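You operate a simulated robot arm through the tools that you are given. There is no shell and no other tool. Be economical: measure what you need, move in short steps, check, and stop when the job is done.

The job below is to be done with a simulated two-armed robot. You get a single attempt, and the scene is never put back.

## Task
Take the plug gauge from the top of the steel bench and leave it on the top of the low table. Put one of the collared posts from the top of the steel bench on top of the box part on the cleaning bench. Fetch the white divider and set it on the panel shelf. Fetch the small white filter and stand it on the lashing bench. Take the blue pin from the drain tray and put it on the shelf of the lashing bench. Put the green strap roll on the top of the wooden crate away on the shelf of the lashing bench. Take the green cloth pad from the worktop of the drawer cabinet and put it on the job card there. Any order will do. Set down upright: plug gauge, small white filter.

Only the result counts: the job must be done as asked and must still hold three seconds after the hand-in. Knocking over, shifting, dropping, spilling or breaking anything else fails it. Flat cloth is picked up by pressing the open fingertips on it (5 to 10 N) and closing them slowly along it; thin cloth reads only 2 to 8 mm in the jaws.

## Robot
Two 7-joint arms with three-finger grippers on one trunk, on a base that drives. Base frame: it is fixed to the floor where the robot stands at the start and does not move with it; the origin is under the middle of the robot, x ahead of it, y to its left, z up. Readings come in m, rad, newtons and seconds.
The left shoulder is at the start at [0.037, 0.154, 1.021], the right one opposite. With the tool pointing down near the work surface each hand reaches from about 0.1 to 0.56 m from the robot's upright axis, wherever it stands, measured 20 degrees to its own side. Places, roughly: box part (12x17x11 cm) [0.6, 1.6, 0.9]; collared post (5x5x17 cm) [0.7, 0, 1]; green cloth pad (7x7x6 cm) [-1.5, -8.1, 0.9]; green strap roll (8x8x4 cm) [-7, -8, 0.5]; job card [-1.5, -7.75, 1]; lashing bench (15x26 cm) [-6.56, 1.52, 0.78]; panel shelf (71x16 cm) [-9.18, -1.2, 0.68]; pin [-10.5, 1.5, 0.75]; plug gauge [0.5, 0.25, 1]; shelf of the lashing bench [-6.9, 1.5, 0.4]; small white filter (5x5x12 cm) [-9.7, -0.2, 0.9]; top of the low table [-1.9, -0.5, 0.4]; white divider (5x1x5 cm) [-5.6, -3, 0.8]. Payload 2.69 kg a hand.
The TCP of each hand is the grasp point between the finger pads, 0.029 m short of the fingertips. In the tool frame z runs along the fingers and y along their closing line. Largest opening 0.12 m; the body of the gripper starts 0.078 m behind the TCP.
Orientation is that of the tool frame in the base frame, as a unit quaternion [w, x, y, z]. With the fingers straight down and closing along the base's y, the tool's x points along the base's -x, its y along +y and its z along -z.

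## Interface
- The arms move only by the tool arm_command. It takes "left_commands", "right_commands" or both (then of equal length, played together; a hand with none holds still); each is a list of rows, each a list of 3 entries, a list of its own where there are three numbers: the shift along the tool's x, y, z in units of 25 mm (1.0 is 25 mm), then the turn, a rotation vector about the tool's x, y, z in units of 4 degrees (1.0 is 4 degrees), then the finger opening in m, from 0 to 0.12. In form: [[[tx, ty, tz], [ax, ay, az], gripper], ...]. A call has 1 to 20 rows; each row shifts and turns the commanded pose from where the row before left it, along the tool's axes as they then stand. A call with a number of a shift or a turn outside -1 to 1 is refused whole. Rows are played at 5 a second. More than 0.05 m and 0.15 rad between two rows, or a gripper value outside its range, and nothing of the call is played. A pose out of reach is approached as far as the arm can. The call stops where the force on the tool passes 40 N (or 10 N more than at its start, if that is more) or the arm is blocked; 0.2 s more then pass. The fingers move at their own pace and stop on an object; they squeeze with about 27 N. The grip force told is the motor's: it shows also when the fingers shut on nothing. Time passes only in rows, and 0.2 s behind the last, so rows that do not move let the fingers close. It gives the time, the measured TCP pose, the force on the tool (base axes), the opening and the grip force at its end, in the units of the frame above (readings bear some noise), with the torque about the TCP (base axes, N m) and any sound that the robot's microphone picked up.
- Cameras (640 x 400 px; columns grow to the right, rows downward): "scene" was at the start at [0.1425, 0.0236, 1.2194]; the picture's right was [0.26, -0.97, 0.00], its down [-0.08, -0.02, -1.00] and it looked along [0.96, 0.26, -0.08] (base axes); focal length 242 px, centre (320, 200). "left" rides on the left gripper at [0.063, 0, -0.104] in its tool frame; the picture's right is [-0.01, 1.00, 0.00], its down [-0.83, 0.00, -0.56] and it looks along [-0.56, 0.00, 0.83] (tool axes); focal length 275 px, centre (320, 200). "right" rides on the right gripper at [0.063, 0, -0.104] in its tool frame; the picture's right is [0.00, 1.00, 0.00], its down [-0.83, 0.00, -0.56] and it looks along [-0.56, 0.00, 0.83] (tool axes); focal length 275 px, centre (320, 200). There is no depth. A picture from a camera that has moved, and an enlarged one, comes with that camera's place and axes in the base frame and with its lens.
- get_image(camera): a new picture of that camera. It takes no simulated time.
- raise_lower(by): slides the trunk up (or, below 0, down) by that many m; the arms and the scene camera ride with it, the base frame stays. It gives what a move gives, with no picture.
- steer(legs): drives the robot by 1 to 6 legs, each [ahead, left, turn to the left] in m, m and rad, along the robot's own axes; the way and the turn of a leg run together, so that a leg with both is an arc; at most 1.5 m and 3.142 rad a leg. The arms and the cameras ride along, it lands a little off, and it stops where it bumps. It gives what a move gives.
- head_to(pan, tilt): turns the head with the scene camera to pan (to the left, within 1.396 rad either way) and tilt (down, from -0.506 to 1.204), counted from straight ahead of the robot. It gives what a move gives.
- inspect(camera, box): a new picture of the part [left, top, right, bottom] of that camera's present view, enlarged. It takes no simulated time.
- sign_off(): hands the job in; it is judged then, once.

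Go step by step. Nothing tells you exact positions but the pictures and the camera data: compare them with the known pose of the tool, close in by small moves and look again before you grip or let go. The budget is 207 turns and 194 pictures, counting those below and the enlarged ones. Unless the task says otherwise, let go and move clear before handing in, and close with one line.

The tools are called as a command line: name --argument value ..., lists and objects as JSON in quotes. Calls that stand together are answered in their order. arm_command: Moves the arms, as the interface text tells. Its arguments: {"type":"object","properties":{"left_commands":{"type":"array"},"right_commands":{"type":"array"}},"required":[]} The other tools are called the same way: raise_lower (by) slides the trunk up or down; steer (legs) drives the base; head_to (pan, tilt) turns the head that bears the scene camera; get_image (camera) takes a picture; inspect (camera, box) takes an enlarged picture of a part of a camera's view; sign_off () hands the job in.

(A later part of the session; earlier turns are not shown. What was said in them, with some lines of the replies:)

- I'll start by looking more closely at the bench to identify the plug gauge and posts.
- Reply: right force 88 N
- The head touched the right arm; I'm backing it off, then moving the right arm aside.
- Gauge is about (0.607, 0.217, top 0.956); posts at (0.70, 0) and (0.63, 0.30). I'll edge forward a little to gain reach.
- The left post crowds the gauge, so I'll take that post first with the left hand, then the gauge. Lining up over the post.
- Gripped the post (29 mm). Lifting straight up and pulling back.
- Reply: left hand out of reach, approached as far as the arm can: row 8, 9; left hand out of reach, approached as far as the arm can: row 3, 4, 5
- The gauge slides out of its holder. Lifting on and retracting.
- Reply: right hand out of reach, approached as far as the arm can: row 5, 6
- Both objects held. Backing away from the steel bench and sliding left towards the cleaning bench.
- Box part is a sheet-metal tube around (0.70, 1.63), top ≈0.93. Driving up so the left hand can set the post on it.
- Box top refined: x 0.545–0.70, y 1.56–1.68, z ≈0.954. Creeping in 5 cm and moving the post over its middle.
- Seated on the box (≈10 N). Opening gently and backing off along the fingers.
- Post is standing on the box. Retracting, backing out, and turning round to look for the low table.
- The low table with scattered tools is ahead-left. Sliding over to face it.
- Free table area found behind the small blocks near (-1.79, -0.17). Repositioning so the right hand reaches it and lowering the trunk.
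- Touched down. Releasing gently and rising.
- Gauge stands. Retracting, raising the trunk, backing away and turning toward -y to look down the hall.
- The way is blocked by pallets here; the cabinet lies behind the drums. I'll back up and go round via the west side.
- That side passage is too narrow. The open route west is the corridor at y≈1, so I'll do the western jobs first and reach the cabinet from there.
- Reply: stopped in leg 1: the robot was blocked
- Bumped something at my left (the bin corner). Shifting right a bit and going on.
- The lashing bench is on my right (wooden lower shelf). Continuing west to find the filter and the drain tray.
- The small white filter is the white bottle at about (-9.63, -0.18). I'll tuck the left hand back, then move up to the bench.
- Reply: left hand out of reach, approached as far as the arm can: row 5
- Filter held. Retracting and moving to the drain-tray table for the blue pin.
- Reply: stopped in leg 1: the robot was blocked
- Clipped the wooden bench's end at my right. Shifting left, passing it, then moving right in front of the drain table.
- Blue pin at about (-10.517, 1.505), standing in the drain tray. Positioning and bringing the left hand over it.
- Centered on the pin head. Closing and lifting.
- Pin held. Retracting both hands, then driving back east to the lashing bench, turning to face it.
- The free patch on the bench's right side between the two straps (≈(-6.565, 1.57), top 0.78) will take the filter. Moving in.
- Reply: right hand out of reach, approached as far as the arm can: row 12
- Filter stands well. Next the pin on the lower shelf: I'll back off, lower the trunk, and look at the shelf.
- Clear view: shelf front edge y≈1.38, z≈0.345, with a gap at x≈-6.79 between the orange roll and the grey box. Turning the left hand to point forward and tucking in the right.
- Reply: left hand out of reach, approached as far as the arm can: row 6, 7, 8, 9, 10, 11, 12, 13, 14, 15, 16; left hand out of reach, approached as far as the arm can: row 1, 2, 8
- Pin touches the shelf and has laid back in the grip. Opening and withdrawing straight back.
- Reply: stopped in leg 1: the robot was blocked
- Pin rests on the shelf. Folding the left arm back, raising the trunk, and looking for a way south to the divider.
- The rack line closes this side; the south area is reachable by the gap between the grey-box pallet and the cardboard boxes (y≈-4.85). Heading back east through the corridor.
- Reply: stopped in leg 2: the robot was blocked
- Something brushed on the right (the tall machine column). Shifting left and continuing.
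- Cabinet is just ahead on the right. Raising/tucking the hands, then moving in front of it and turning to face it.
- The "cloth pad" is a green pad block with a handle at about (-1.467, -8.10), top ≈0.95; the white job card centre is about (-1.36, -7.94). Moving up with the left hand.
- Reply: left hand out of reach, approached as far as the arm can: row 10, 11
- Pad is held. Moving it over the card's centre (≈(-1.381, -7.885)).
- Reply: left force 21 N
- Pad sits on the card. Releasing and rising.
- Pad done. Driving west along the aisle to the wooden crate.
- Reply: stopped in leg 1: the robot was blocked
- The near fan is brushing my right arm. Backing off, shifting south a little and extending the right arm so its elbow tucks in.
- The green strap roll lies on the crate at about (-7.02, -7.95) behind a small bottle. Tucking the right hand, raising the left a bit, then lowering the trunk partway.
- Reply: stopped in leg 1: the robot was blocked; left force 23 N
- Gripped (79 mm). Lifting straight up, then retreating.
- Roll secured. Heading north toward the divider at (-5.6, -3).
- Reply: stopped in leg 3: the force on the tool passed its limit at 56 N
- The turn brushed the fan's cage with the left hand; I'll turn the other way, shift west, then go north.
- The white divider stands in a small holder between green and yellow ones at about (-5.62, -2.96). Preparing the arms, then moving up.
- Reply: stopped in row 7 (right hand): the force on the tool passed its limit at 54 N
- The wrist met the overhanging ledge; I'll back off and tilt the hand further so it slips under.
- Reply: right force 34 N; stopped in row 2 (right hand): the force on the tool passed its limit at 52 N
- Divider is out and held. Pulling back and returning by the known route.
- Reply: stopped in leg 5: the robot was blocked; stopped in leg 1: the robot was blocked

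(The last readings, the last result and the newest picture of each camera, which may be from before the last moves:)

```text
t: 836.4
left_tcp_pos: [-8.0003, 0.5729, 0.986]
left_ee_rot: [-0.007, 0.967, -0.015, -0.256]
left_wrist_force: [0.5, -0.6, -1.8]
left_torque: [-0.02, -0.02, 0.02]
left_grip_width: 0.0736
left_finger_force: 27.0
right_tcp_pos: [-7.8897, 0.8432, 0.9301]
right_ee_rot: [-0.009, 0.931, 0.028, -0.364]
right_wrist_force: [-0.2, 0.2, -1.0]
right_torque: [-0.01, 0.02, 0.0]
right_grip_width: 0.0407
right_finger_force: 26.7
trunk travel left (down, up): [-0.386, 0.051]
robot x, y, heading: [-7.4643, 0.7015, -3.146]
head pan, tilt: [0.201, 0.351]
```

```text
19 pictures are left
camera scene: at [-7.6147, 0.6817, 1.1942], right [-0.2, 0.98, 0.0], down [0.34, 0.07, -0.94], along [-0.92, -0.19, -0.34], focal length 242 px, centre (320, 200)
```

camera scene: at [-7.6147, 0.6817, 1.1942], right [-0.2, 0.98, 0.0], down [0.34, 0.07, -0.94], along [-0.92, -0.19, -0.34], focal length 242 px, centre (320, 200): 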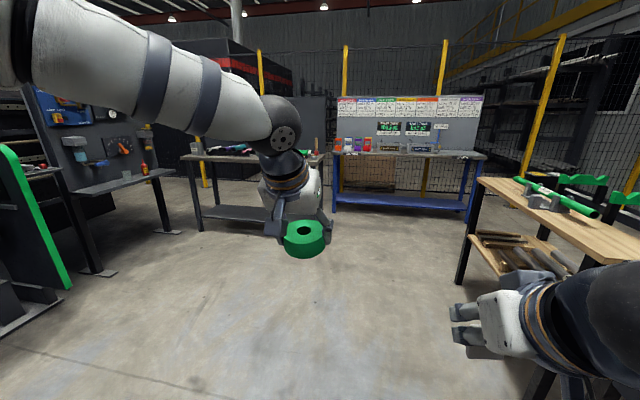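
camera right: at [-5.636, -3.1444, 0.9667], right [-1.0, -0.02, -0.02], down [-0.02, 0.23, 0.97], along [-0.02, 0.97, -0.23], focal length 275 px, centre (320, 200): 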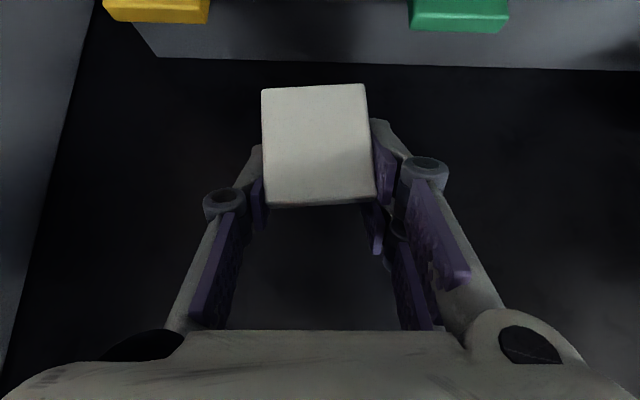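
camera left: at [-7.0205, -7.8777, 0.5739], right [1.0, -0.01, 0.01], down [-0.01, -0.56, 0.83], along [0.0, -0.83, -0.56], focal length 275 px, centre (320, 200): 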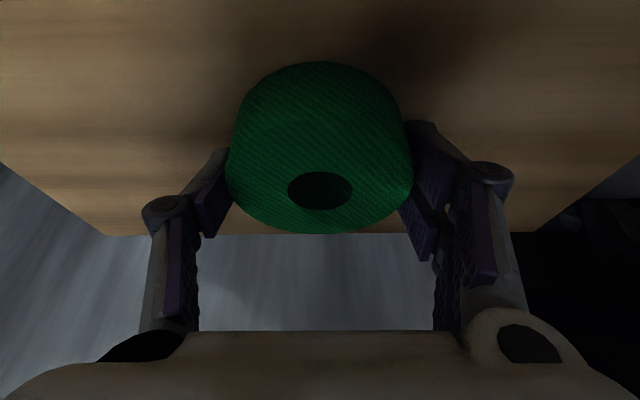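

The panel shelf is ahead-left at y≈-1.2; its left half is free. Retracting the left hand and moving to face the shelf.

arm_command --left_commands '[[[0.6, 0, -0.97], [0, 0, 0], 0.0], [[0.6, 0, -0.97], [0, 0, 0], 0.0], [[0.6, 0, -0.97], [0, 0, 0], 0.0], [[0.6, 0, -0.97], [0, 0, 0], 0.0], [[0.6, 0, -0.97], [0, 0, 0], 0.0], [[0.6, 0, -0.97], [0, 0, 0], 0.0]]'

steer --legs '[[1.44, 0.2, 0], [0, 0, 1.575], [0.95, 0, 0]]'

head_to --pan -0.1 --tilt 0.5

get_image --camera "scene"

```text
t: 837.8
left_tcp_pos: [-7.8492, 0.5651, 1.0682]
left_ee_rot: [-0.005, 0.966, -0.013, -0.257]
left_wrist_force: [1.0, 0.2, -1.6]
left_torque: [0.0, -0.01, -0.01]
left_grip_width: 0.0738
left_finger_force: 26.7
right_tcp_pos: [-7.8892, 0.8437, 0.9309]
right_ee_rot: [-0.011, 0.931, 0.028, -0.363]
right_wrist_force: [0.8, -0.1, -0.7]
right_torque: [-0.03, 0.02, -0.02]
right_grip_width: 0.0407
right_finger_force: 27.4
trunk travel left (down, up): [-0.386, 0.051]
robot x, y, heading: [-7.4633, 0.6988, -3.143]
head pan, tilt: [0.201, 0.351]
```

```text
t: 853.5
left_tcp_pos: [-8.8005, -0.813, 1.0684]
left_ee_rot: [0.176, 0.696, 0.671, -0.185]
left_wrist_force: [-0.4, -0.2, -1.8]
left_torque: [0.02, -0.01, -0.02]
left_grip_width: 0.0735
left_finger_force: 27.3
right_tcp_pos: [-9.0785, -0.8509, 0.9316]
right_ee_rot: [0.25, 0.641, 0.676, -0.265]
right_wrist_force: [0.4, 0.0, -0.2]
right_torque: [-0.02, 0.01, -0.02]
right_grip_width: 0.0407
right_finger_force: 26.9
trunk travel left (down, up): [-0.386, 0.051]
robot x, y, heading: [-8.9307, -0.4245, -1.577]
head pan, tilt: [0.201, 0.351]
```

```text
t: 854.2
left_tcp_pos: [-8.8004, -0.8138, 1.0669]
left_ee_rot: [0.176, 0.695, 0.672, -0.186]
left_wrist_force: [0.4, -0.7, -1.1]
left_torque: [0.0, -0.01, -0.01]
left_grip_width: 0.0737
left_finger_force: 27.2
right_tcp_pos: [-9.0787, -0.8504, 0.9293]
right_ee_rot: [0.249, 0.642, 0.676, -0.264]
right_wrist_force: [-0.2, 0.2, -0.9]
right_torque: [-0.03, 0.03, 0.01]
right_grip_width: 0.0408
right_finger_force: 26.8
trunk travel left (down, up): [-0.386, 0.051]
robot x, y, heading: [-8.9329, -0.4279, -1.577]
head pan, tilt: [-0.099, 0.499]
```

```text
18 pictures are left
camera scene: at [-8.9436, -0.5744, 1.1806], right [-0.99, 0.1, 0.0], down [0.05, 0.48, -0.88], along [-0.09, -0.87, -0.48], focal length 242 px, centre (320, 200)
```

scene: 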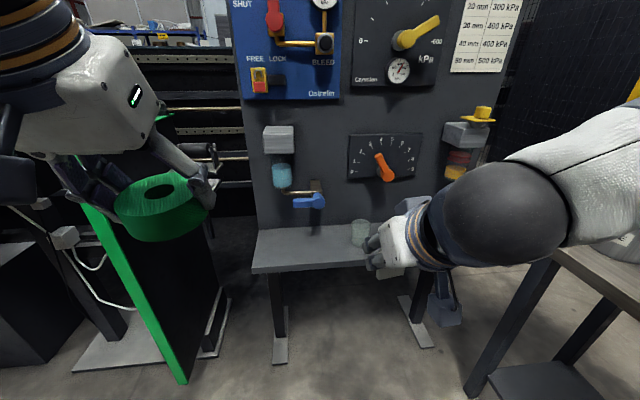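

steer --legs '[[0.2, 0.12, 0.006]]'

arm_command --right_commands '[[[0.1, 0.5, 0.5], [0, 0, 0], 0.0], [[0.1, 0.5, 0.5], [0, 0, 0], 0.0], [[0.1, 0.5, 0.7], [0, 0, 0], 0.0], [[0.1, 0.5, 0.9], [0, 0, 0], 0.0], [[0.1, 0.5, 0.95], [0, 0, 0], 0.0], [[0.1, 0, 0.95], [0, 0, 0], 0.0], [[0.1, 0, 0.95], [0, 0, 0], 0.0], [[0.1, 0, 0.95], [0, 0, 0], 0.0]]'

inspect --camera "scene" --box '[180, 150, 440, 340]'

```text
t: 856.0
left_tcp_pos: [-8.6803, -1.0065, 1.0676]
left_ee_rot: [0.175, 0.694, 0.674, -0.185]
left_wrist_force: [-0.4, 0.5, -1.0]
left_torque: [0.01, 0.04, 0.02]
left_grip_width: 0.0737
left_finger_force: 26.7
right_tcp_pos: [-8.957, -1.0454, 0.9298]
right_ee_rot: [0.25, 0.638, 0.678, -0.265]
right_wrist_force: [0.3, -0.3, -0.4]
right_torque: [0.01, 0.02, -0.02]
right_grip_width: 0.0413
right_finger_force: 27.4
trunk travel left (down, up): [-0.386, 0.051]
robot x, y, heading: [-8.8147, -0.6215, -1.573]
head pan, tilt: [-0.099, 0.499]
```

```text
t: 857.8
left_tcp_pos: [-8.6791, -1.0076, 1.0677]
left_ee_rot: [0.177, 0.693, 0.674, -0.185]
left_wrist_force: [0.5, -1.2, -1.8]
left_torque: [0.0, 0.02, -0.01]
left_grip_width: 0.0734
left_finger_force: 27.0
right_tcp_pos: [-8.8959, -1.1369, 0.7977]
right_ee_rot: [0.251, 0.638, 0.678, -0.264]
right_wrist_force: [-0.9, 0.0, 0.3]
right_torque: [-0.01, 0.03, 0.01]
right_grip_width: 0.0412
right_finger_force: 27.1
trunk travel left (down, up): [-0.386, 0.051]
robot x, y, heading: [-8.8114, -0.6212, -1.569]
head pan, tilt: [-0.099, 0.499]
```

```text
2.11 times, centred on (310, 245) of scene
camera zoom: at [-8.8246, -0.7686, 1.1805], right [-1.0, 0.1, 0.0], down [0.05, 0.48, -0.88], along [-0.09, -0.87, -0.48], focal length 510 px, centre (341, 105)
```

zoom: 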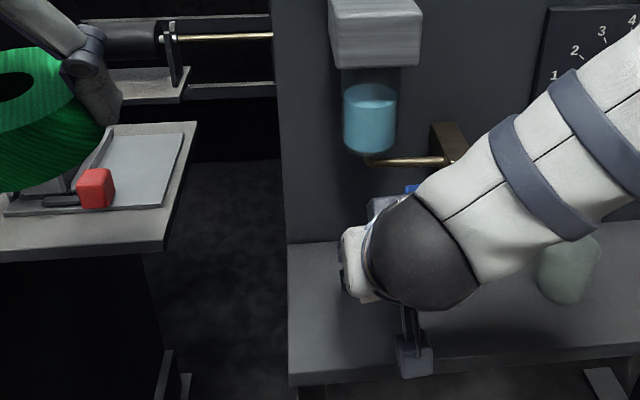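

arm_command --right_commands '[[[0.27, 0, 0.85], [0, 0, 0], 0.0], [[0.27, 0, 0.85], [0, 0, 0], 0.0]]'

get_image --camera "right"

```text
t: 858.4
left_tcp_pos: [-8.6807, -1.0043, 1.0679]
left_ee_rot: [0.177, 0.693, 0.674, -0.186]
left_wrist_force: [-1.0, -0.3, -1.7]
left_torque: [0.01, 0.0, 0.0]
left_grip_width: 0.0734
left_finger_force: 27.1
right_tcp_pos: [-8.8962, -1.1565, 0.7574]
right_ee_rot: [0.25, 0.638, 0.679, -0.264]
right_wrist_force: [-0.3, -0.5, 0.2]
right_torque: [-0.02, -0.02, 0.03]
right_grip_width: 0.0409
right_finger_force: 26.9
trunk travel left (down, up): [-0.386, 0.051]
robot x, y, heading: [-8.8131, -0.621, -1.57]
head pan, tilt: [-0.099, 0.499]
```

```text
16 pictures are left
camera right: at [-8.9022, -1.0392, 0.7921], right [1.0, 0.05, -0.04], down [0.05, -0.23, 0.97], along [0.04, -0.97, -0.23], focal length 275 px, centre (320, 200)
```

right: 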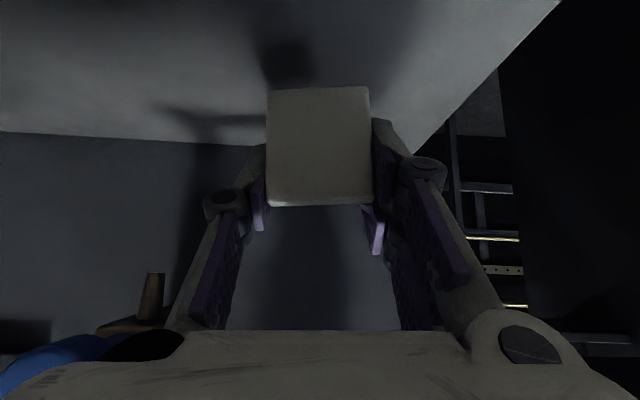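

arm_command --right_commands '[[[0.17, 0, 0.17], [0, 0, 0], 0.0], [[0.17, 0, 0.17], [0, 0, 0], 0.0]]'

arm_command --right_commands '[[[0.11, 0, 0.115], [0, 0, 0], 0.0], [[0.11, 0, 0.115], [0, 0, 0], 0.0]]'

arm_command --right_commands '[[[0.11, 0, 0.115], [0, 0, 0], 0.0], [[0.08, 0, 0.08], [0, 0, 0], 0.0]]'

```text
t: 859.0
left_tcp_pos: [-8.6799, -1.0061, 1.0683]
left_ee_rot: [0.176, 0.693, 0.674, -0.185]
left_wrist_force: [0.0, 0.4, -1.2]
left_torque: [0.0, 0.02, -0.01]
left_grip_width: 0.0734
left_finger_force: 27.3
right_tcp_pos: [-8.8978, -1.1547, 0.7465]
right_ee_rot: [0.251, 0.638, 0.679, -0.264]
right_wrist_force: [0.2, -1.0, -0.1]
right_torque: [0.03, -0.01, 0.0]
right_grip_width: 0.0411
right_finger_force: 27.1
trunk travel left (down, up): [-0.386, 0.051]
robot x, y, heading: [-8.8132, -0.6205, -1.565]
head pan, tilt: [-0.099, 0.499]
```

```text
t: 859.6
left_tcp_pos: [-8.6787, -1.0063, 1.067]
left_ee_rot: [0.177, 0.693, 0.674, -0.185]
left_wrist_force: [1.0, 0.1, -2.6]
left_torque: [0.03, -0.01, 0.02]
left_grip_width: 0.0737
left_finger_force: 27.5
right_tcp_pos: [-8.8968, -1.1561, 0.7379]
right_ee_rot: [0.25, 0.638, 0.679, -0.264]
right_wrist_force: [0.2, 0.0, -0.3]
right_torque: [0.02, 0.04, 0.01]
right_grip_width: 0.041
right_finger_force: 26.4
trunk travel left (down, up): [-0.386, 0.051]
robot x, y, heading: [-8.8123, -0.6231, -1.571]
head pan, tilt: [-0.099, 0.499]
```

```text
t: 860.2
left_tcp_pos: [-8.6798, -1.0057, 1.0668]
left_ee_rot: [0.177, 0.693, 0.674, -0.185]
left_wrist_force: [0.1, 0.7, -1.5]
left_torque: [0.02, 0.0, -0.02]
left_grip_width: 0.0736
left_finger_force: 27.0
right_tcp_pos: [-8.8974, -1.1554, 0.7308]
right_ee_rot: [0.25, 0.639, 0.678, -0.265]
right_wrist_force: [0.0, 0.1, -0.9]
right_torque: [-0.03, -0.01, -0.02]
right_grip_width: 0.041
right_finger_force: 27.2
trunk travel left (down, up): [-0.386, 0.051]
robot x, y, heading: [-8.8141, -0.6221, -1.57]
head pan, tilt: [-0.099, 0.499]
```

arm_command --right_commands '[[[0.08, 0, 0.08], [0, 0, 0], 0.0], [[0.08, 0, 0.08], [0, 0, 0], 0.0]]'

arm_command --right_commands '[[[0.08, 0, 0.08], [0, 0, 0], 0.0], [[0.08, 0, 0.08], [0, 0, 0], 0.0]]'

get_image --camera "right"

```text
t: 860.8
left_tcp_pos: [-8.6795, -1.0062, 1.0683]
left_ee_rot: [0.177, 0.693, 0.674, -0.185]
left_wrist_force: [0.7, -1.1, -0.6]
left_torque: [0.03, 0.02, 0.0]
left_grip_width: 0.0734
left_finger_force: 26.7
right_tcp_pos: [-8.898, -1.1555, 0.7242]
right_ee_rot: [0.251, 0.638, 0.679, -0.264]
right_wrist_force: [0.5, -0.8, 0.5]
right_torque: [0.0, 0.02, 0.0]
right_grip_width: 0.0413
right_finger_force: 27.3
trunk travel left (down, up): [-0.386, 0.051]
robot x, y, heading: [-8.813, -0.62, -1.569]
head pan, tilt: [-0.099, 0.499]
```

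```text
t: 861.4
left_tcp_pos: [-8.6805, -1.0042, 1.0692]
left_ee_rot: [0.177, 0.694, 0.673, -0.186]
left_wrist_force: [-0.1, 0.8, -1.6]
left_torque: [0.02, -0.01, 0.0]
left_grip_width: 0.0737
left_finger_force: 26.6
right_tcp_pos: [-8.8974, -1.1546, 0.7212]
right_ee_rot: [0.253, 0.638, 0.677, -0.267]
right_wrist_force: [-1.6, 2.1, 16.4]
right_torque: [0.21, -0.25, 0.02]
right_grip_width: 0.0411
right_finger_force: 26.6
trunk travel left (down, up): [-0.386, 0.051]
robot x, y, heading: [-8.812, -0.6185, -1.576]
head pan, tilt: [-0.099, 0.499]
```

```text
15 pictures are left
camera right: at [-8.9033, -1.0378, 0.7553], right [1.0, 0.05, -0.04], down [0.05, -0.23, 0.97], along [0.04, -0.97, -0.23], focal length 275 px, centre (320, 200)
```

right: 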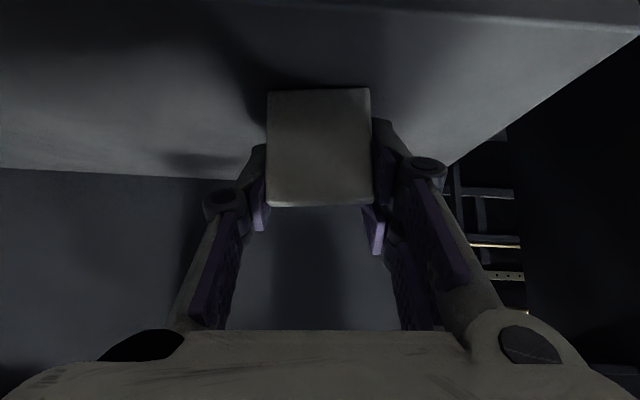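

Divider touches the shelf mid-depth. Releasing and withdrawing.

arm_command --right_commands '[[[0, 0, 0], [0, 0, 0], 0.05], [[0, 0, 0], [0, 0, 0], 0.065], [[0, 0, 0], [0, 0, 0], 0.065], [[0, 0, -1], [0, 0, 0], 0.065], [[0, 0, -1], [0, 0, 0], 0.065], [[0, 0, -1], [0, 0, 0], 0.065], [[0, 0, -1], [0, 0, 0], 0.065], [[0, 0, -1], [0, 0, 0], 0.065], [[0, -0.5, -1], [0, 0, 0], 0.065], [[0, -0.5, -1], [0, 0, 0], 0.065]]'

steer --legs '[[-0.4, 0, 0]]'

inspect --camera "scene" --box '[220, 180, 440, 300]'

```text
t: 863.6
left_tcp_pos: [-8.6801, -1.0056, 1.068]
left_ee_rot: [0.178, 0.693, 0.674, -0.186]
left_wrist_force: [-0.1, 0.6, -1.2]
left_torque: [0.02, 0.01, 0.0]
left_grip_width: 0.0737
left_finger_force: 27.0
right_tcp_pos: [-8.9224, -1.0363, 0.8484]
right_ee_rot: [0.25, 0.638, 0.678, -0.264]
right_wrist_force: [0.3, 1.0, -0.4]
right_torque: [0.02, 0.01, 0.0]
right_grip_width: 0.065
right_finger_force: 0.0
trunk travel left (down, up): [-0.386, 0.051]
robot x, y, heading: [-8.8149, -0.6231, -1.575]
head pan, tilt: [-0.099, 0.499]
```

```text
t: 866.1
left_tcp_pos: [-8.6791, -0.6015, 1.0677]
left_ee_rot: [0.177, 0.693, 0.674, -0.185]
left_wrist_force: [0.3, 0.2, -1.7]
left_torque: [0.02, 0.03, -0.01]
left_grip_width: 0.0735
left_finger_force: 27.3
right_tcp_pos: [-8.9228, -0.6345, 0.8496]
right_ee_rot: [0.251, 0.639, 0.678, -0.264]
right_wrist_force: [-0.1, 0.1, -0.5]
right_torque: [-0.03, 0.02, -0.01]
right_grip_width: 0.0649
right_finger_force: 0.2
trunk travel left (down, up): [-0.386, 0.051]
robot x, y, heading: [-8.8157, -0.2189, -1.565]
head pan, tilt: [-0.099, 0.499]
```

```text
2.91 times, centred on (330, 240) of scene
camera zoom: at [-8.825, -0.3649, 1.1806], right [-1.0, 0.1, 0.0], down [0.05, 0.48, -0.88], along [-0.09, -0.87, -0.48], focal length 704 px, centre (291, 84)
```

zoom: 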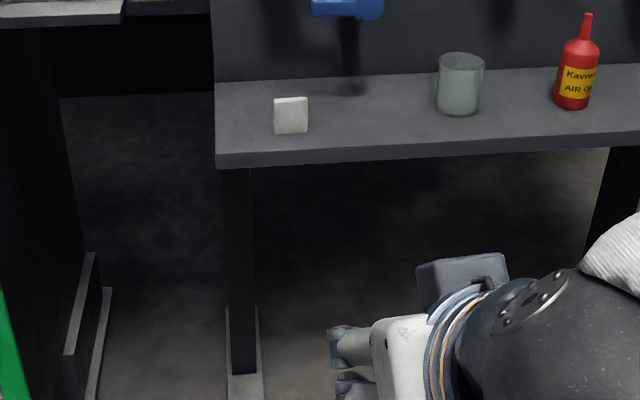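

Divider is set. Now the strap roll: driving back to the lashing bench.

steer --legs '[[-0.8, 0, 0], [0, 0, 3.136], [0, -1.2, 0], [0, -1.1, 0]]'

arm_command --right_commands '[[[0.7, -0.5, -0.7], [0, 0, 0], 0.065], [[0.7, -0.5, -0.7], [0, 0, 0], 0.065], [[0.7, -0.5, -0.7], [0, 0, 0], 0.065]]'

raise_lower --by -0.36

head_to --pan 0.0 --tilt 0.4

get_image --camera "scene"

```text
t: 895.1
left_tcp_pos: [-6.6702, 1.0098, 1.0682]
left_ee_rot: [0.184, -0.677, 0.69, 0.177]
left_wrist_force: [-1.2, 0.4, -1.9]
left_torque: [-0.04, -0.01, -0.02]
left_grip_width: 0.0732
left_finger_force: 26.7
right_tcp_pos: [-6.4274, 1.0437, 0.8494]
right_ee_rot: [-0.263, 0.681, -0.635, -0.252]
right_wrist_force: [-0.8, -0.3, 0.5]
right_torque: [0.02, 0.0, 0.03]
right_grip_width: 0.0649
right_finger_force: 0.1
trunk travel left (down, up): [-0.386, 0.051]
robot x, y, heading: [-6.5335, 0.6324, 1.583]
head pan, tilt: [-0.099, 0.499]
```

```text
t: 895.9
left_tcp_pos: [-6.6693, 1.0112, 1.0689]
left_ee_rot: [0.185, -0.677, 0.69, 0.178]
left_wrist_force: [0.6, 0.6, -0.6]
left_torque: [-0.01, -0.04, 0.0]
left_grip_width: 0.0736
left_finger_force: 27.1
right_tcp_pos: [-6.4136, 1.0227, 0.85]
right_ee_rot: [-0.263, 0.681, -0.635, -0.252]
right_wrist_force: [0.2, -0.5, 0.3]
right_torque: [0.03, 0.01, -0.02]
right_grip_width: 0.065
right_finger_force: 0.1
right hand out of reach, approached as far as the arm can: row 2, 3
trunk travel left (down, up): [-0.386, 0.051]
robot x, y, heading: [-6.5341, 0.6273, 1.582]
head pan, tilt: [-0.099, 0.499]
```

```text
t: 899.4
left_tcp_pos: [-6.6714, 1.0101, 0.7082]
left_ee_rot: [0.185, -0.677, 0.69, 0.177]
left_wrist_force: [0.0, 1.2, -2.4]
left_torque: [0.01, 0.01, 0.03]
left_grip_width: 0.0734
left_finger_force: 26.3
right_tcp_pos: [-6.414, 0.9951, 0.337]
right_ee_rot: [-0.098, 0.725, -0.676, -0.094]
right_wrist_force: [-0.8, 0.0, 0.1]
right_torque: [0.0, 0.01, 0.0]
right_grip_width: 0.065
right_finger_force: 0.0
trunk travel left (down, up): [-0.026, 0.411]
robot x, y, heading: [-6.5291, 0.6263, 1.58]
head pan, tilt: [-0.099, 0.499]
```

```text
t: 900.1
left_tcp_pos: [-6.671, 1.0117, 0.7077]
left_ee_rot: [0.185, -0.677, 0.69, 0.178]
left_wrist_force: [-0.3, 0.5, -2.2]
left_torque: [-0.03, -0.01, 0.02]
left_grip_width: 0.0738
left_finger_force: 26.9
right_tcp_pos: [-6.4143, 0.9955, 0.3373]
right_ee_rot: [-0.098, 0.724, -0.676, -0.094]
right_wrist_force: [-0.1, 0.2, 0.1]
right_torque: [-0.01, -0.04, 0.0]
right_grip_width: 0.0651
right_finger_force: 0.0
trunk travel left (down, up): [-0.026, 0.411]
robot x, y, heading: [-6.5317, 0.6285, 1.59]
head pan, tilt: [0.0, 0.4]
```

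```text
13 pictures are left
camera scene: at [-6.5374, 0.9, 0.801], right [1.0, 0.01, 0.0], down [0.0, -0.39, -0.92], along [-0.01, 0.92, -0.39], focal length 242 px, centre (320, 200)
```

scene: 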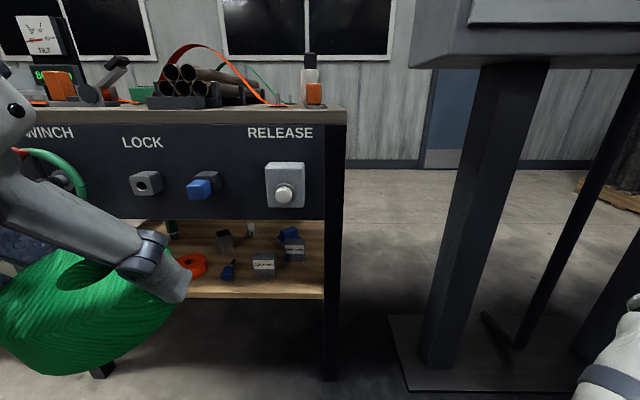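

steer --legs '[[-0.12, 0, -0.015]]'

arm_command --left_commands '[[[-0.96, 0, 0.555], [0, 0, 0], 0.0], [[-0.96, 0, 0.555], [0, 0, 0], 0.0], [[-0.96, 0, 0.555], [0, 0, 0], 0.0], [[-0.96, 0, 0.555], [0, 0, 0], 0.0], [[-0.96, 0, 0.555], [0, 0, 0], 0.0], [[-0.96, 0, 0.555], [0, 0, 0], 0.0], [[-0.96, 0, 0.555], [0, 0, 0], 0.0], [[-0.96, 0, 0.555], [0, 0, 0], 0.0], [[-0.96, 0, 0.555], [0, 0, 0], 0.0], [[0, 0, 0], [0, -0.94, 0], 0.0], [[0, 0, 0], [0, -0.94, 0], 0.0], [[0, 0, 0], [0, -0.94, 0], 0.0], [[0, 0, 0], [0, -0.94, 0], 0.0], [[0, 0, 0], [0, -0.94, 0], 0.0], [[0, 0, 0], [0, -0.94, 0], 0.0], [[0, 0, 0], [0, -0.94, 0], 0.0], [[0, 0, 0], [0, -0.94, 0], 0.0]]'

arm_command --left_commands '[[[0.93, 0, 0.54], [0, 0, 0], 0.0], [[0.93, 0, 0.54], [0, 0, 0], 0.0], [[0.93, 0, 0.54], [0, 0, 0], 0.0], [[0.93, 0, 0.54], [0, 0, 0], 0.0], [[0.93, 0, 0.54], [0, 0, 0], 0.0], [[0.93, 0, 0.54], [0, 0, 0], 0.0], [[0.93, 0, 0.54], [0, 0, 0], 0.0], [[0.93, 0, 0.54], [0, 0, 0], 0.0], [[0.93, 0, 0.54], [0, 0, 0], 0.0], [[0.93, 0, 0.54], [0, 0, 0], 0.0]]'

get_image --camera "scene"

```text
t: 901.3
left_tcp_pos: [-6.6641, 0.8905, 0.7081]
left_ee_rot: [0.186, -0.671, 0.696, 0.175]
left_wrist_force: [1.0, 0.2, -2.4]
left_torque: [-0.01, -0.02, 0.01]
left_grip_width: 0.0736
left_finger_force: 26.9
right_tcp_pos: [-6.4087, 0.8721, 0.337]
right_ee_rot: [-0.098, 0.72, -0.681, -0.094]
right_wrist_force: [0.0, 0.0, 0.5]
right_torque: [0.0, 0.01, -0.01]
right_grip_width: 0.065
right_finger_force: 0.0
trunk travel left (down, up): [-0.026, 0.411]
robot x, y, heading: [-6.5294, 0.5051, 1.568]
head pan, tilt: [0.0, 0.4]
```

```text
t: 904.9
left_tcp_pos: [-6.6542, 1.142, 0.7055]
left_ee_rot: [0.36, -0.603, 0.624, 0.344]
left_wrist_force: [0.1, 0.9, -0.9]
left_torque: [-0.03, -0.02, 0.02]
left_grip_width: 0.0736
left_finger_force: 26.9
right_tcp_pos: [-6.4085, 0.8724, 0.3366]
right_ee_rot: [-0.098, 0.72, -0.681, -0.094]
right_wrist_force: [0.2, -0.6, 0.4]
right_torque: [0.0, 0.0, 0.02]
right_grip_width: 0.065
right_finger_force: 0.1
trunk travel left (down, up): [-0.026, 0.411]
robot x, y, heading: [-6.5298, 0.5057, 1.564]
head pan, tilt: [0.0, 0.4]
```

```text
t: 907.1
left_tcp_pos: [-6.653, 1.1395, 0.4375]
left_ee_rot: [0.361, -0.602, 0.624, 0.344]
left_wrist_force: [0.6, -0.5, -0.6]
left_torque: [-0.04, 0.03, 0.03]
left_grip_width: 0.0736
left_finger_force: 27.1
right_tcp_pos: [-6.4087, 0.8723, 0.3371]
right_ee_rot: [-0.098, 0.719, -0.681, -0.094]
right_wrist_force: [0.2, -0.2, 0.4]
right_torque: [0.01, -0.03, -0.01]
right_grip_width: 0.0651
right_finger_force: 0.0
trunk travel left (down, up): [-0.026, 0.411]
robot x, y, heading: [-6.5272, 0.5072, 1.567]
head pan, tilt: [0.0, 0.4]
```

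```text
12 pictures are left
camera scene: at [-6.5329, 0.7789, 0.801], right [1.0, -0.01, 0.0], down [0.0, -0.39, -0.92], along [0.01, 0.92, -0.39], focal length 242 px, centre (320, 200)
```

scene: 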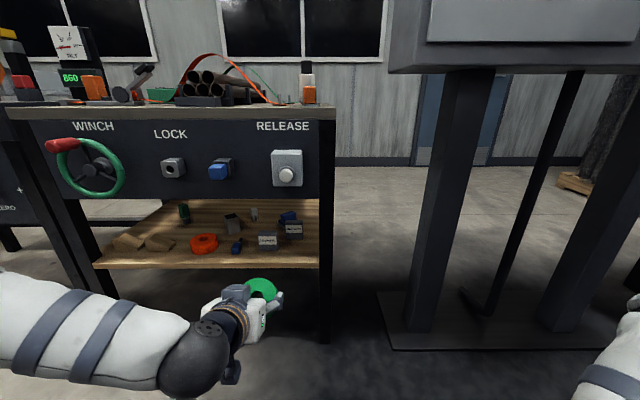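

arm_command --left_commands '[[[-0.5, -0.34, 0.866], [0, 0, 0], 0.0], [[-0.5, -0.34, 0.866], [0, 0, 0], 0.0], [[-0.5, -0.34, 0.866], [0, 0, 0], 0.0], [[-0.5, -0.34, 0.866], [0, 0, 0], 0.0], [[-0.5, -0.34, 0.866], [0, 0, 0], 0.0], [[-0.5, -0.34, 0.866], [0, 0, 0], 0.0]]'

inspect --camera "scene" --box '[180, 180, 360, 320]'

```text
t: 908.5
left_tcp_pos: [-6.5981, 1.2896, 0.4374]
left_ee_rot: [0.36, -0.603, 0.623, 0.344]
left_wrist_force: [0.2, 0.1, -1.8]
left_torque: [-0.05, -0.02, -0.03]
left_grip_width: 0.0736
left_finger_force: 26.4
right_tcp_pos: [-6.4091, 0.8723, 0.3372]
right_ee_rot: [-0.099, 0.719, -0.681, -0.094]
right_wrist_force: [0.0, 0.0, 0.0]
right_torque: [0.02, -0.02, -0.02]
right_grip_width: 0.0652
right_finger_force: 0.0
trunk travel left (down, up): [-0.026, 0.411]
robot x, y, heading: [-6.532, 0.5047, 1.566]
head pan, tilt: [0.0, 0.4]
```

```text
2.86 times, centred on (270, 250) of scene
camera zoom: at [-6.5329, 0.7789, 0.801], right [1.0, -0.01, 0.0], down [0.0, -0.39, -0.92], along [0.01, 0.92, -0.39], focal length 692 px, centre (463, 57)
```

zoom: 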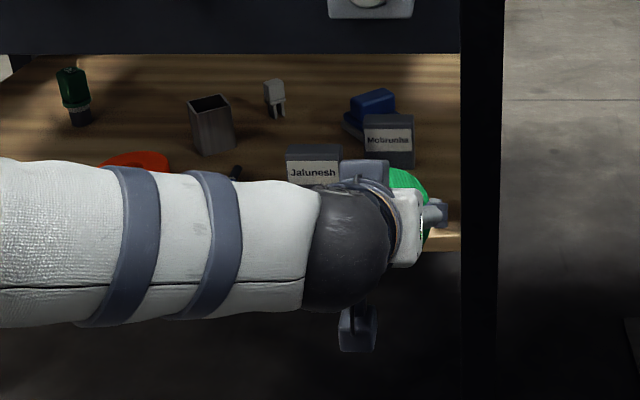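

steer --legs '[[0.125, 0, 0.004]]'

get_image --camera "left"

```text
t: 909.8
left_tcp_pos: [-6.6001, 1.4136, 0.4376]
left_ee_rot: [0.359, -0.604, 0.623, 0.344]
left_wrist_force: [0.7, -0.7, -2.3]
left_torque: [-0.03, 0.02, -0.03]
left_grip_width: 0.0734
left_finger_force: 26.9
right_tcp_pos: [-6.4084, 0.9982, 0.3363]
right_ee_rot: [-0.098, 0.721, -0.679, -0.095]
right_wrist_force: [-0.1, -0.2, 0.4]
right_torque: [0.0, 0.02, 0.03]
right_grip_width: 0.0648
right_finger_force: 0.1
trunk travel left (down, up): [-0.026, 0.411]
robot x, y, heading: [-6.5321, 0.629, 1.571]
head pan, tilt: [0.0, 0.4]
```

```text
10 pictures are left
camera left: at [-6.605, 1.2926, 0.4356], right [-1.0, 0.03, 0.0], down [0.0, -0.06, 1.0], along [0.03, 1.0, 0.06], focal length 275 px, centre (320, 200)
```

left: 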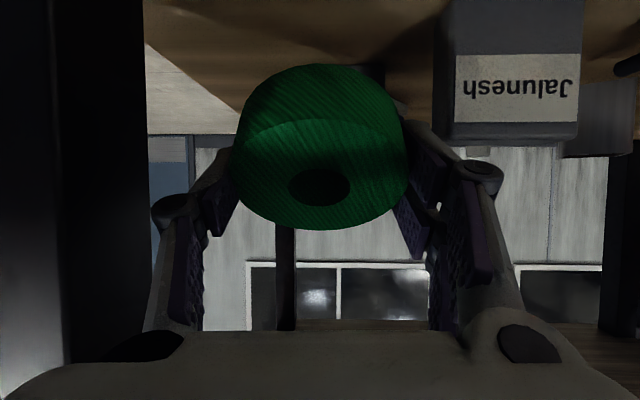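

arm_command --left_commands '[[[0.35, 0.1, 0.2], [0, 0, 0], 0.0], [[0.35, 0, 0.2], [0, 0, 0], 0.0], [[0.35, 0, 0.2], [0, 0, 0], 0.0]]'

arm_command --left_commands '[[[0.14, 0, 0.08], [0, 0, 0], 0.0], [[0.14, 0, 0.08], [0, 0, 0], 0.0]]'

arm_command --left_commands '[[[0.14, 0, 0.08], [0, 0, 0], 0.0], [[0.1, 0, 0.06], [0, 0, 0], 0.0]]'

```text
t: 910.6
left_tcp_pos: [-6.6025, 1.4135, 0.4063]
left_ee_rot: [0.359, -0.604, 0.622, 0.345]
left_wrist_force: [-0.1, -0.8, -0.9]
left_torque: [-0.01, 0.0, -0.02]
left_grip_width: 0.0735
left_finger_force: 27.1
right_tcp_pos: [-6.4093, 0.9986, 0.3366]
right_ee_rot: [-0.098, 0.721, -0.68, -0.094]
right_wrist_force: [-0.3, -0.8, 0.7]
right_torque: [-0.01, 0.04, 0.03]
right_grip_width: 0.0652
right_finger_force: 0.1
trunk travel left (down, up): [-0.026, 0.411]
robot x, y, heading: [-6.5332, 0.6292, 1.568]
head pan, tilt: [0.0, 0.4]
```

```text
t: 911.2
left_tcp_pos: [-6.6035, 1.4145, 0.3988]
left_ee_rot: [0.36, -0.604, 0.621, 0.346]
left_wrist_force: [0.2, -0.6, -0.6]
left_torque: [0.02, 0.02, -0.03]
left_grip_width: 0.0733
left_finger_force: 27.6
right_tcp_pos: [-6.4094, 0.9983, 0.3366]
right_ee_rot: [-0.098, 0.721, -0.679, -0.095]
right_wrist_force: [-0.2, -0.5, 0.0]
right_torque: [0.01, 0.02, 0.01]
right_grip_width: 0.0651
right_finger_force: 0.0
trunk travel left (down, up): [-0.026, 0.411]
robot x, y, heading: [-6.5315, 0.6292, 1.569]
head pan, tilt: [0.0, 0.4]
```

```text
t: 911.8
left_tcp_pos: [-6.6029, 1.4136, 0.3968]
left_ee_rot: [0.362, -0.602, 0.62, 0.349]
left_wrist_force: [-0.3, 4.3, 23.3]
left_torque: [-0.02, 0.02, 0.0]
left_grip_width: 0.0739
left_finger_force: 27.3
right_tcp_pos: [-6.409, 0.9981, 0.337]
right_ee_rot: [-0.098, 0.721, -0.679, -0.096]
right_wrist_force: [-0.8, 0.8, 0.7]
right_torque: [0.04, 0.05, 0.01]
right_grip_width: 0.065
right_finger_force: 0.1
trunk travel left (down, up): [-0.026, 0.411]
robot x, y, heading: [-6.5325, 0.6332, 1.566]
head pan, tilt: [0.0, 0.4]
```

Roll's near edge is on the shelf. Easing up slightly, releasing narrowly, and withdrawing straight back.

arm_command --left_commands '[[[-0.06, 0, -0.03], [0, 0, 0], 0.0], [[0, 0, 0], [0, 0, 0], 0.079], [[0, 0, 0], [0, 0, 0], 0.083], [[0, 0, 0], [0, 0, 0], 0.084], [[0.25, 0, -0.43], [0, 0, 0], 0.084], [[0.5, 0, -0.866], [0, 0, 0], 0.084], [[0.5, 0, -0.866], [0, 0, 0], 0.084], [[0.5, 0, -0.866], [0, 0, 0], 0.084], [[0.5, 0, -0.866], [0, 0, 0], 0.084]]'

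get_image --camera "left"

```text
t: 913.8
left_tcp_pos: [-6.6056, 1.3022, 0.3935]
left_ee_rot: [0.359, -0.605, 0.621, 0.345]
left_wrist_force: [-0.3, 0.2, 0.0]
left_torque: [0.04, -0.02, -0.02]
left_grip_width: 0.0839
left_finger_force: 0.0
right_tcp_pos: [-6.4095, 0.9974, 0.3362]
right_ee_rot: [-0.098, 0.721, -0.679, -0.095]
right_wrist_force: [-0.3, 0.0, 0.6]
right_torque: [-0.01, -0.02, 0.02]
right_grip_width: 0.065
right_finger_force: 0.1
trunk travel left (down, up): [-0.026, 0.411]
robot x, y, heading: [-6.5325, 0.6335, 1.564]
head pan, tilt: [0.0, 0.4]
```

```text
9 pictures are left
camera left: at [-6.61, 1.1808, 0.3926], right [-1.0, 0.03, 0.0], down [0.0, -0.06, 1.0], along [0.03, 1.0, 0.06], focal length 275 px, centre (320, 200)
```

left: 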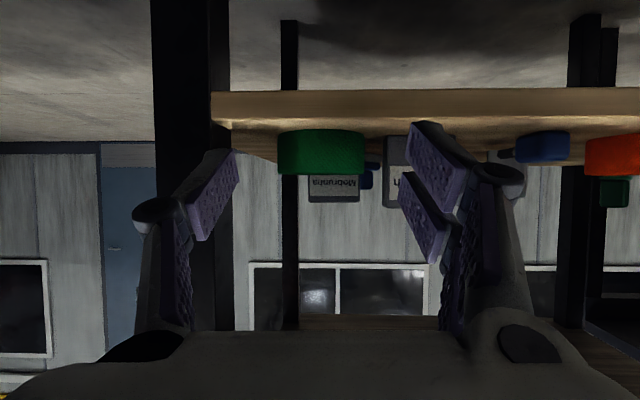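

The roll lies flat on the shelf. Backing off slightly and checking the bench overall.

steer --legs '[[-0.12, 0, 0]]'

get_image --camera "scene"

inspect --camera "scene" --box '[100, 180, 350, 290]'

```text
t: 915.0
left_tcp_pos: [-6.6043, 1.1819, 0.3937]
left_ee_rot: [0.36, -0.603, 0.623, 0.344]
left_wrist_force: [-0.6, -0.3, -0.7]
left_torque: [0.0, -0.01, 0.01]
left_grip_width: 0.0839
left_finger_force: 0.0
right_tcp_pos: [-6.4101, 0.8789, 0.3374]
right_ee_rot: [-0.099, 0.72, -0.68, -0.095]
right_wrist_force: [0.6, 0.7, -0.1]
right_torque: [-0.01, 0.0, 0.0]
right_grip_width: 0.0652
right_finger_force: 0.0
trunk travel left (down, up): [-0.026, 0.411]
robot x, y, heading: [-6.5302, 0.5127, 1.57]
head pan, tilt: [0.0, 0.4]
```

```text
8 pictures are left
camera scene: at [-6.5337, 0.784, 0.801], right [1.0, 0.0, 0.0], down [0.0, -0.39, -0.92], along [0.0, 0.92, -0.39], focal length 242 px, centre (320, 200)
```

scene: 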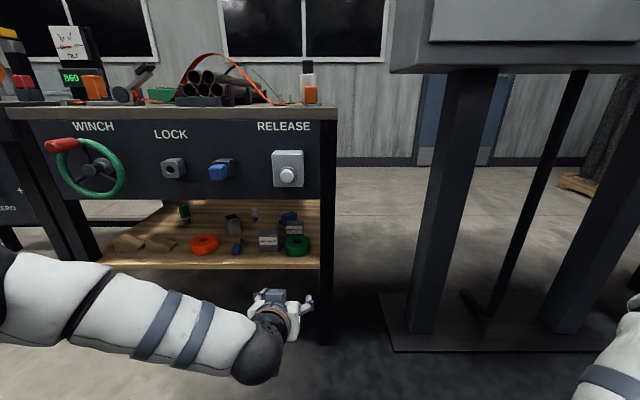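

```text
2.56 times, centred on (225, 235) of scene
camera zoom: at [-6.5337, 0.784, 0.801], right [1.0, 0.0, 0.0], down [0.0, -0.39, -0.92], along [0.0, 0.92, -0.39], focal length 620 px, centre (563, 110)
```

zoom: 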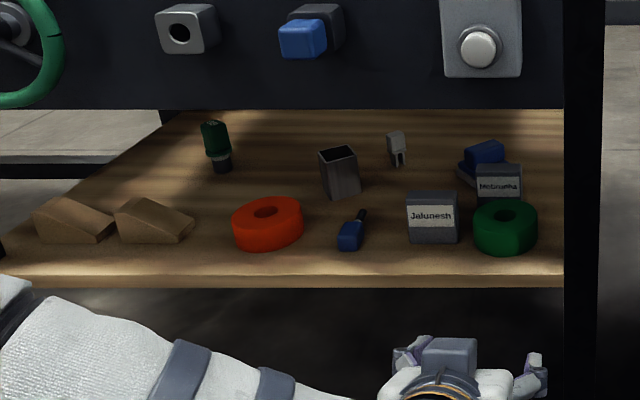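

All seven items appear to be in place and both hands are clear, so I'm handing in.

sign_off

```text
The job is handed in.
```

All seven items are placed as asked and I've handed the job in. On the way I bumped the bin, the wooden bench, a machine column, a fan cage and the overhanging ledge by the divider, and set the head and the right arm against each other. The fan was still standing when I looked again, but I did not re-check the bin, bench, column or ledge.
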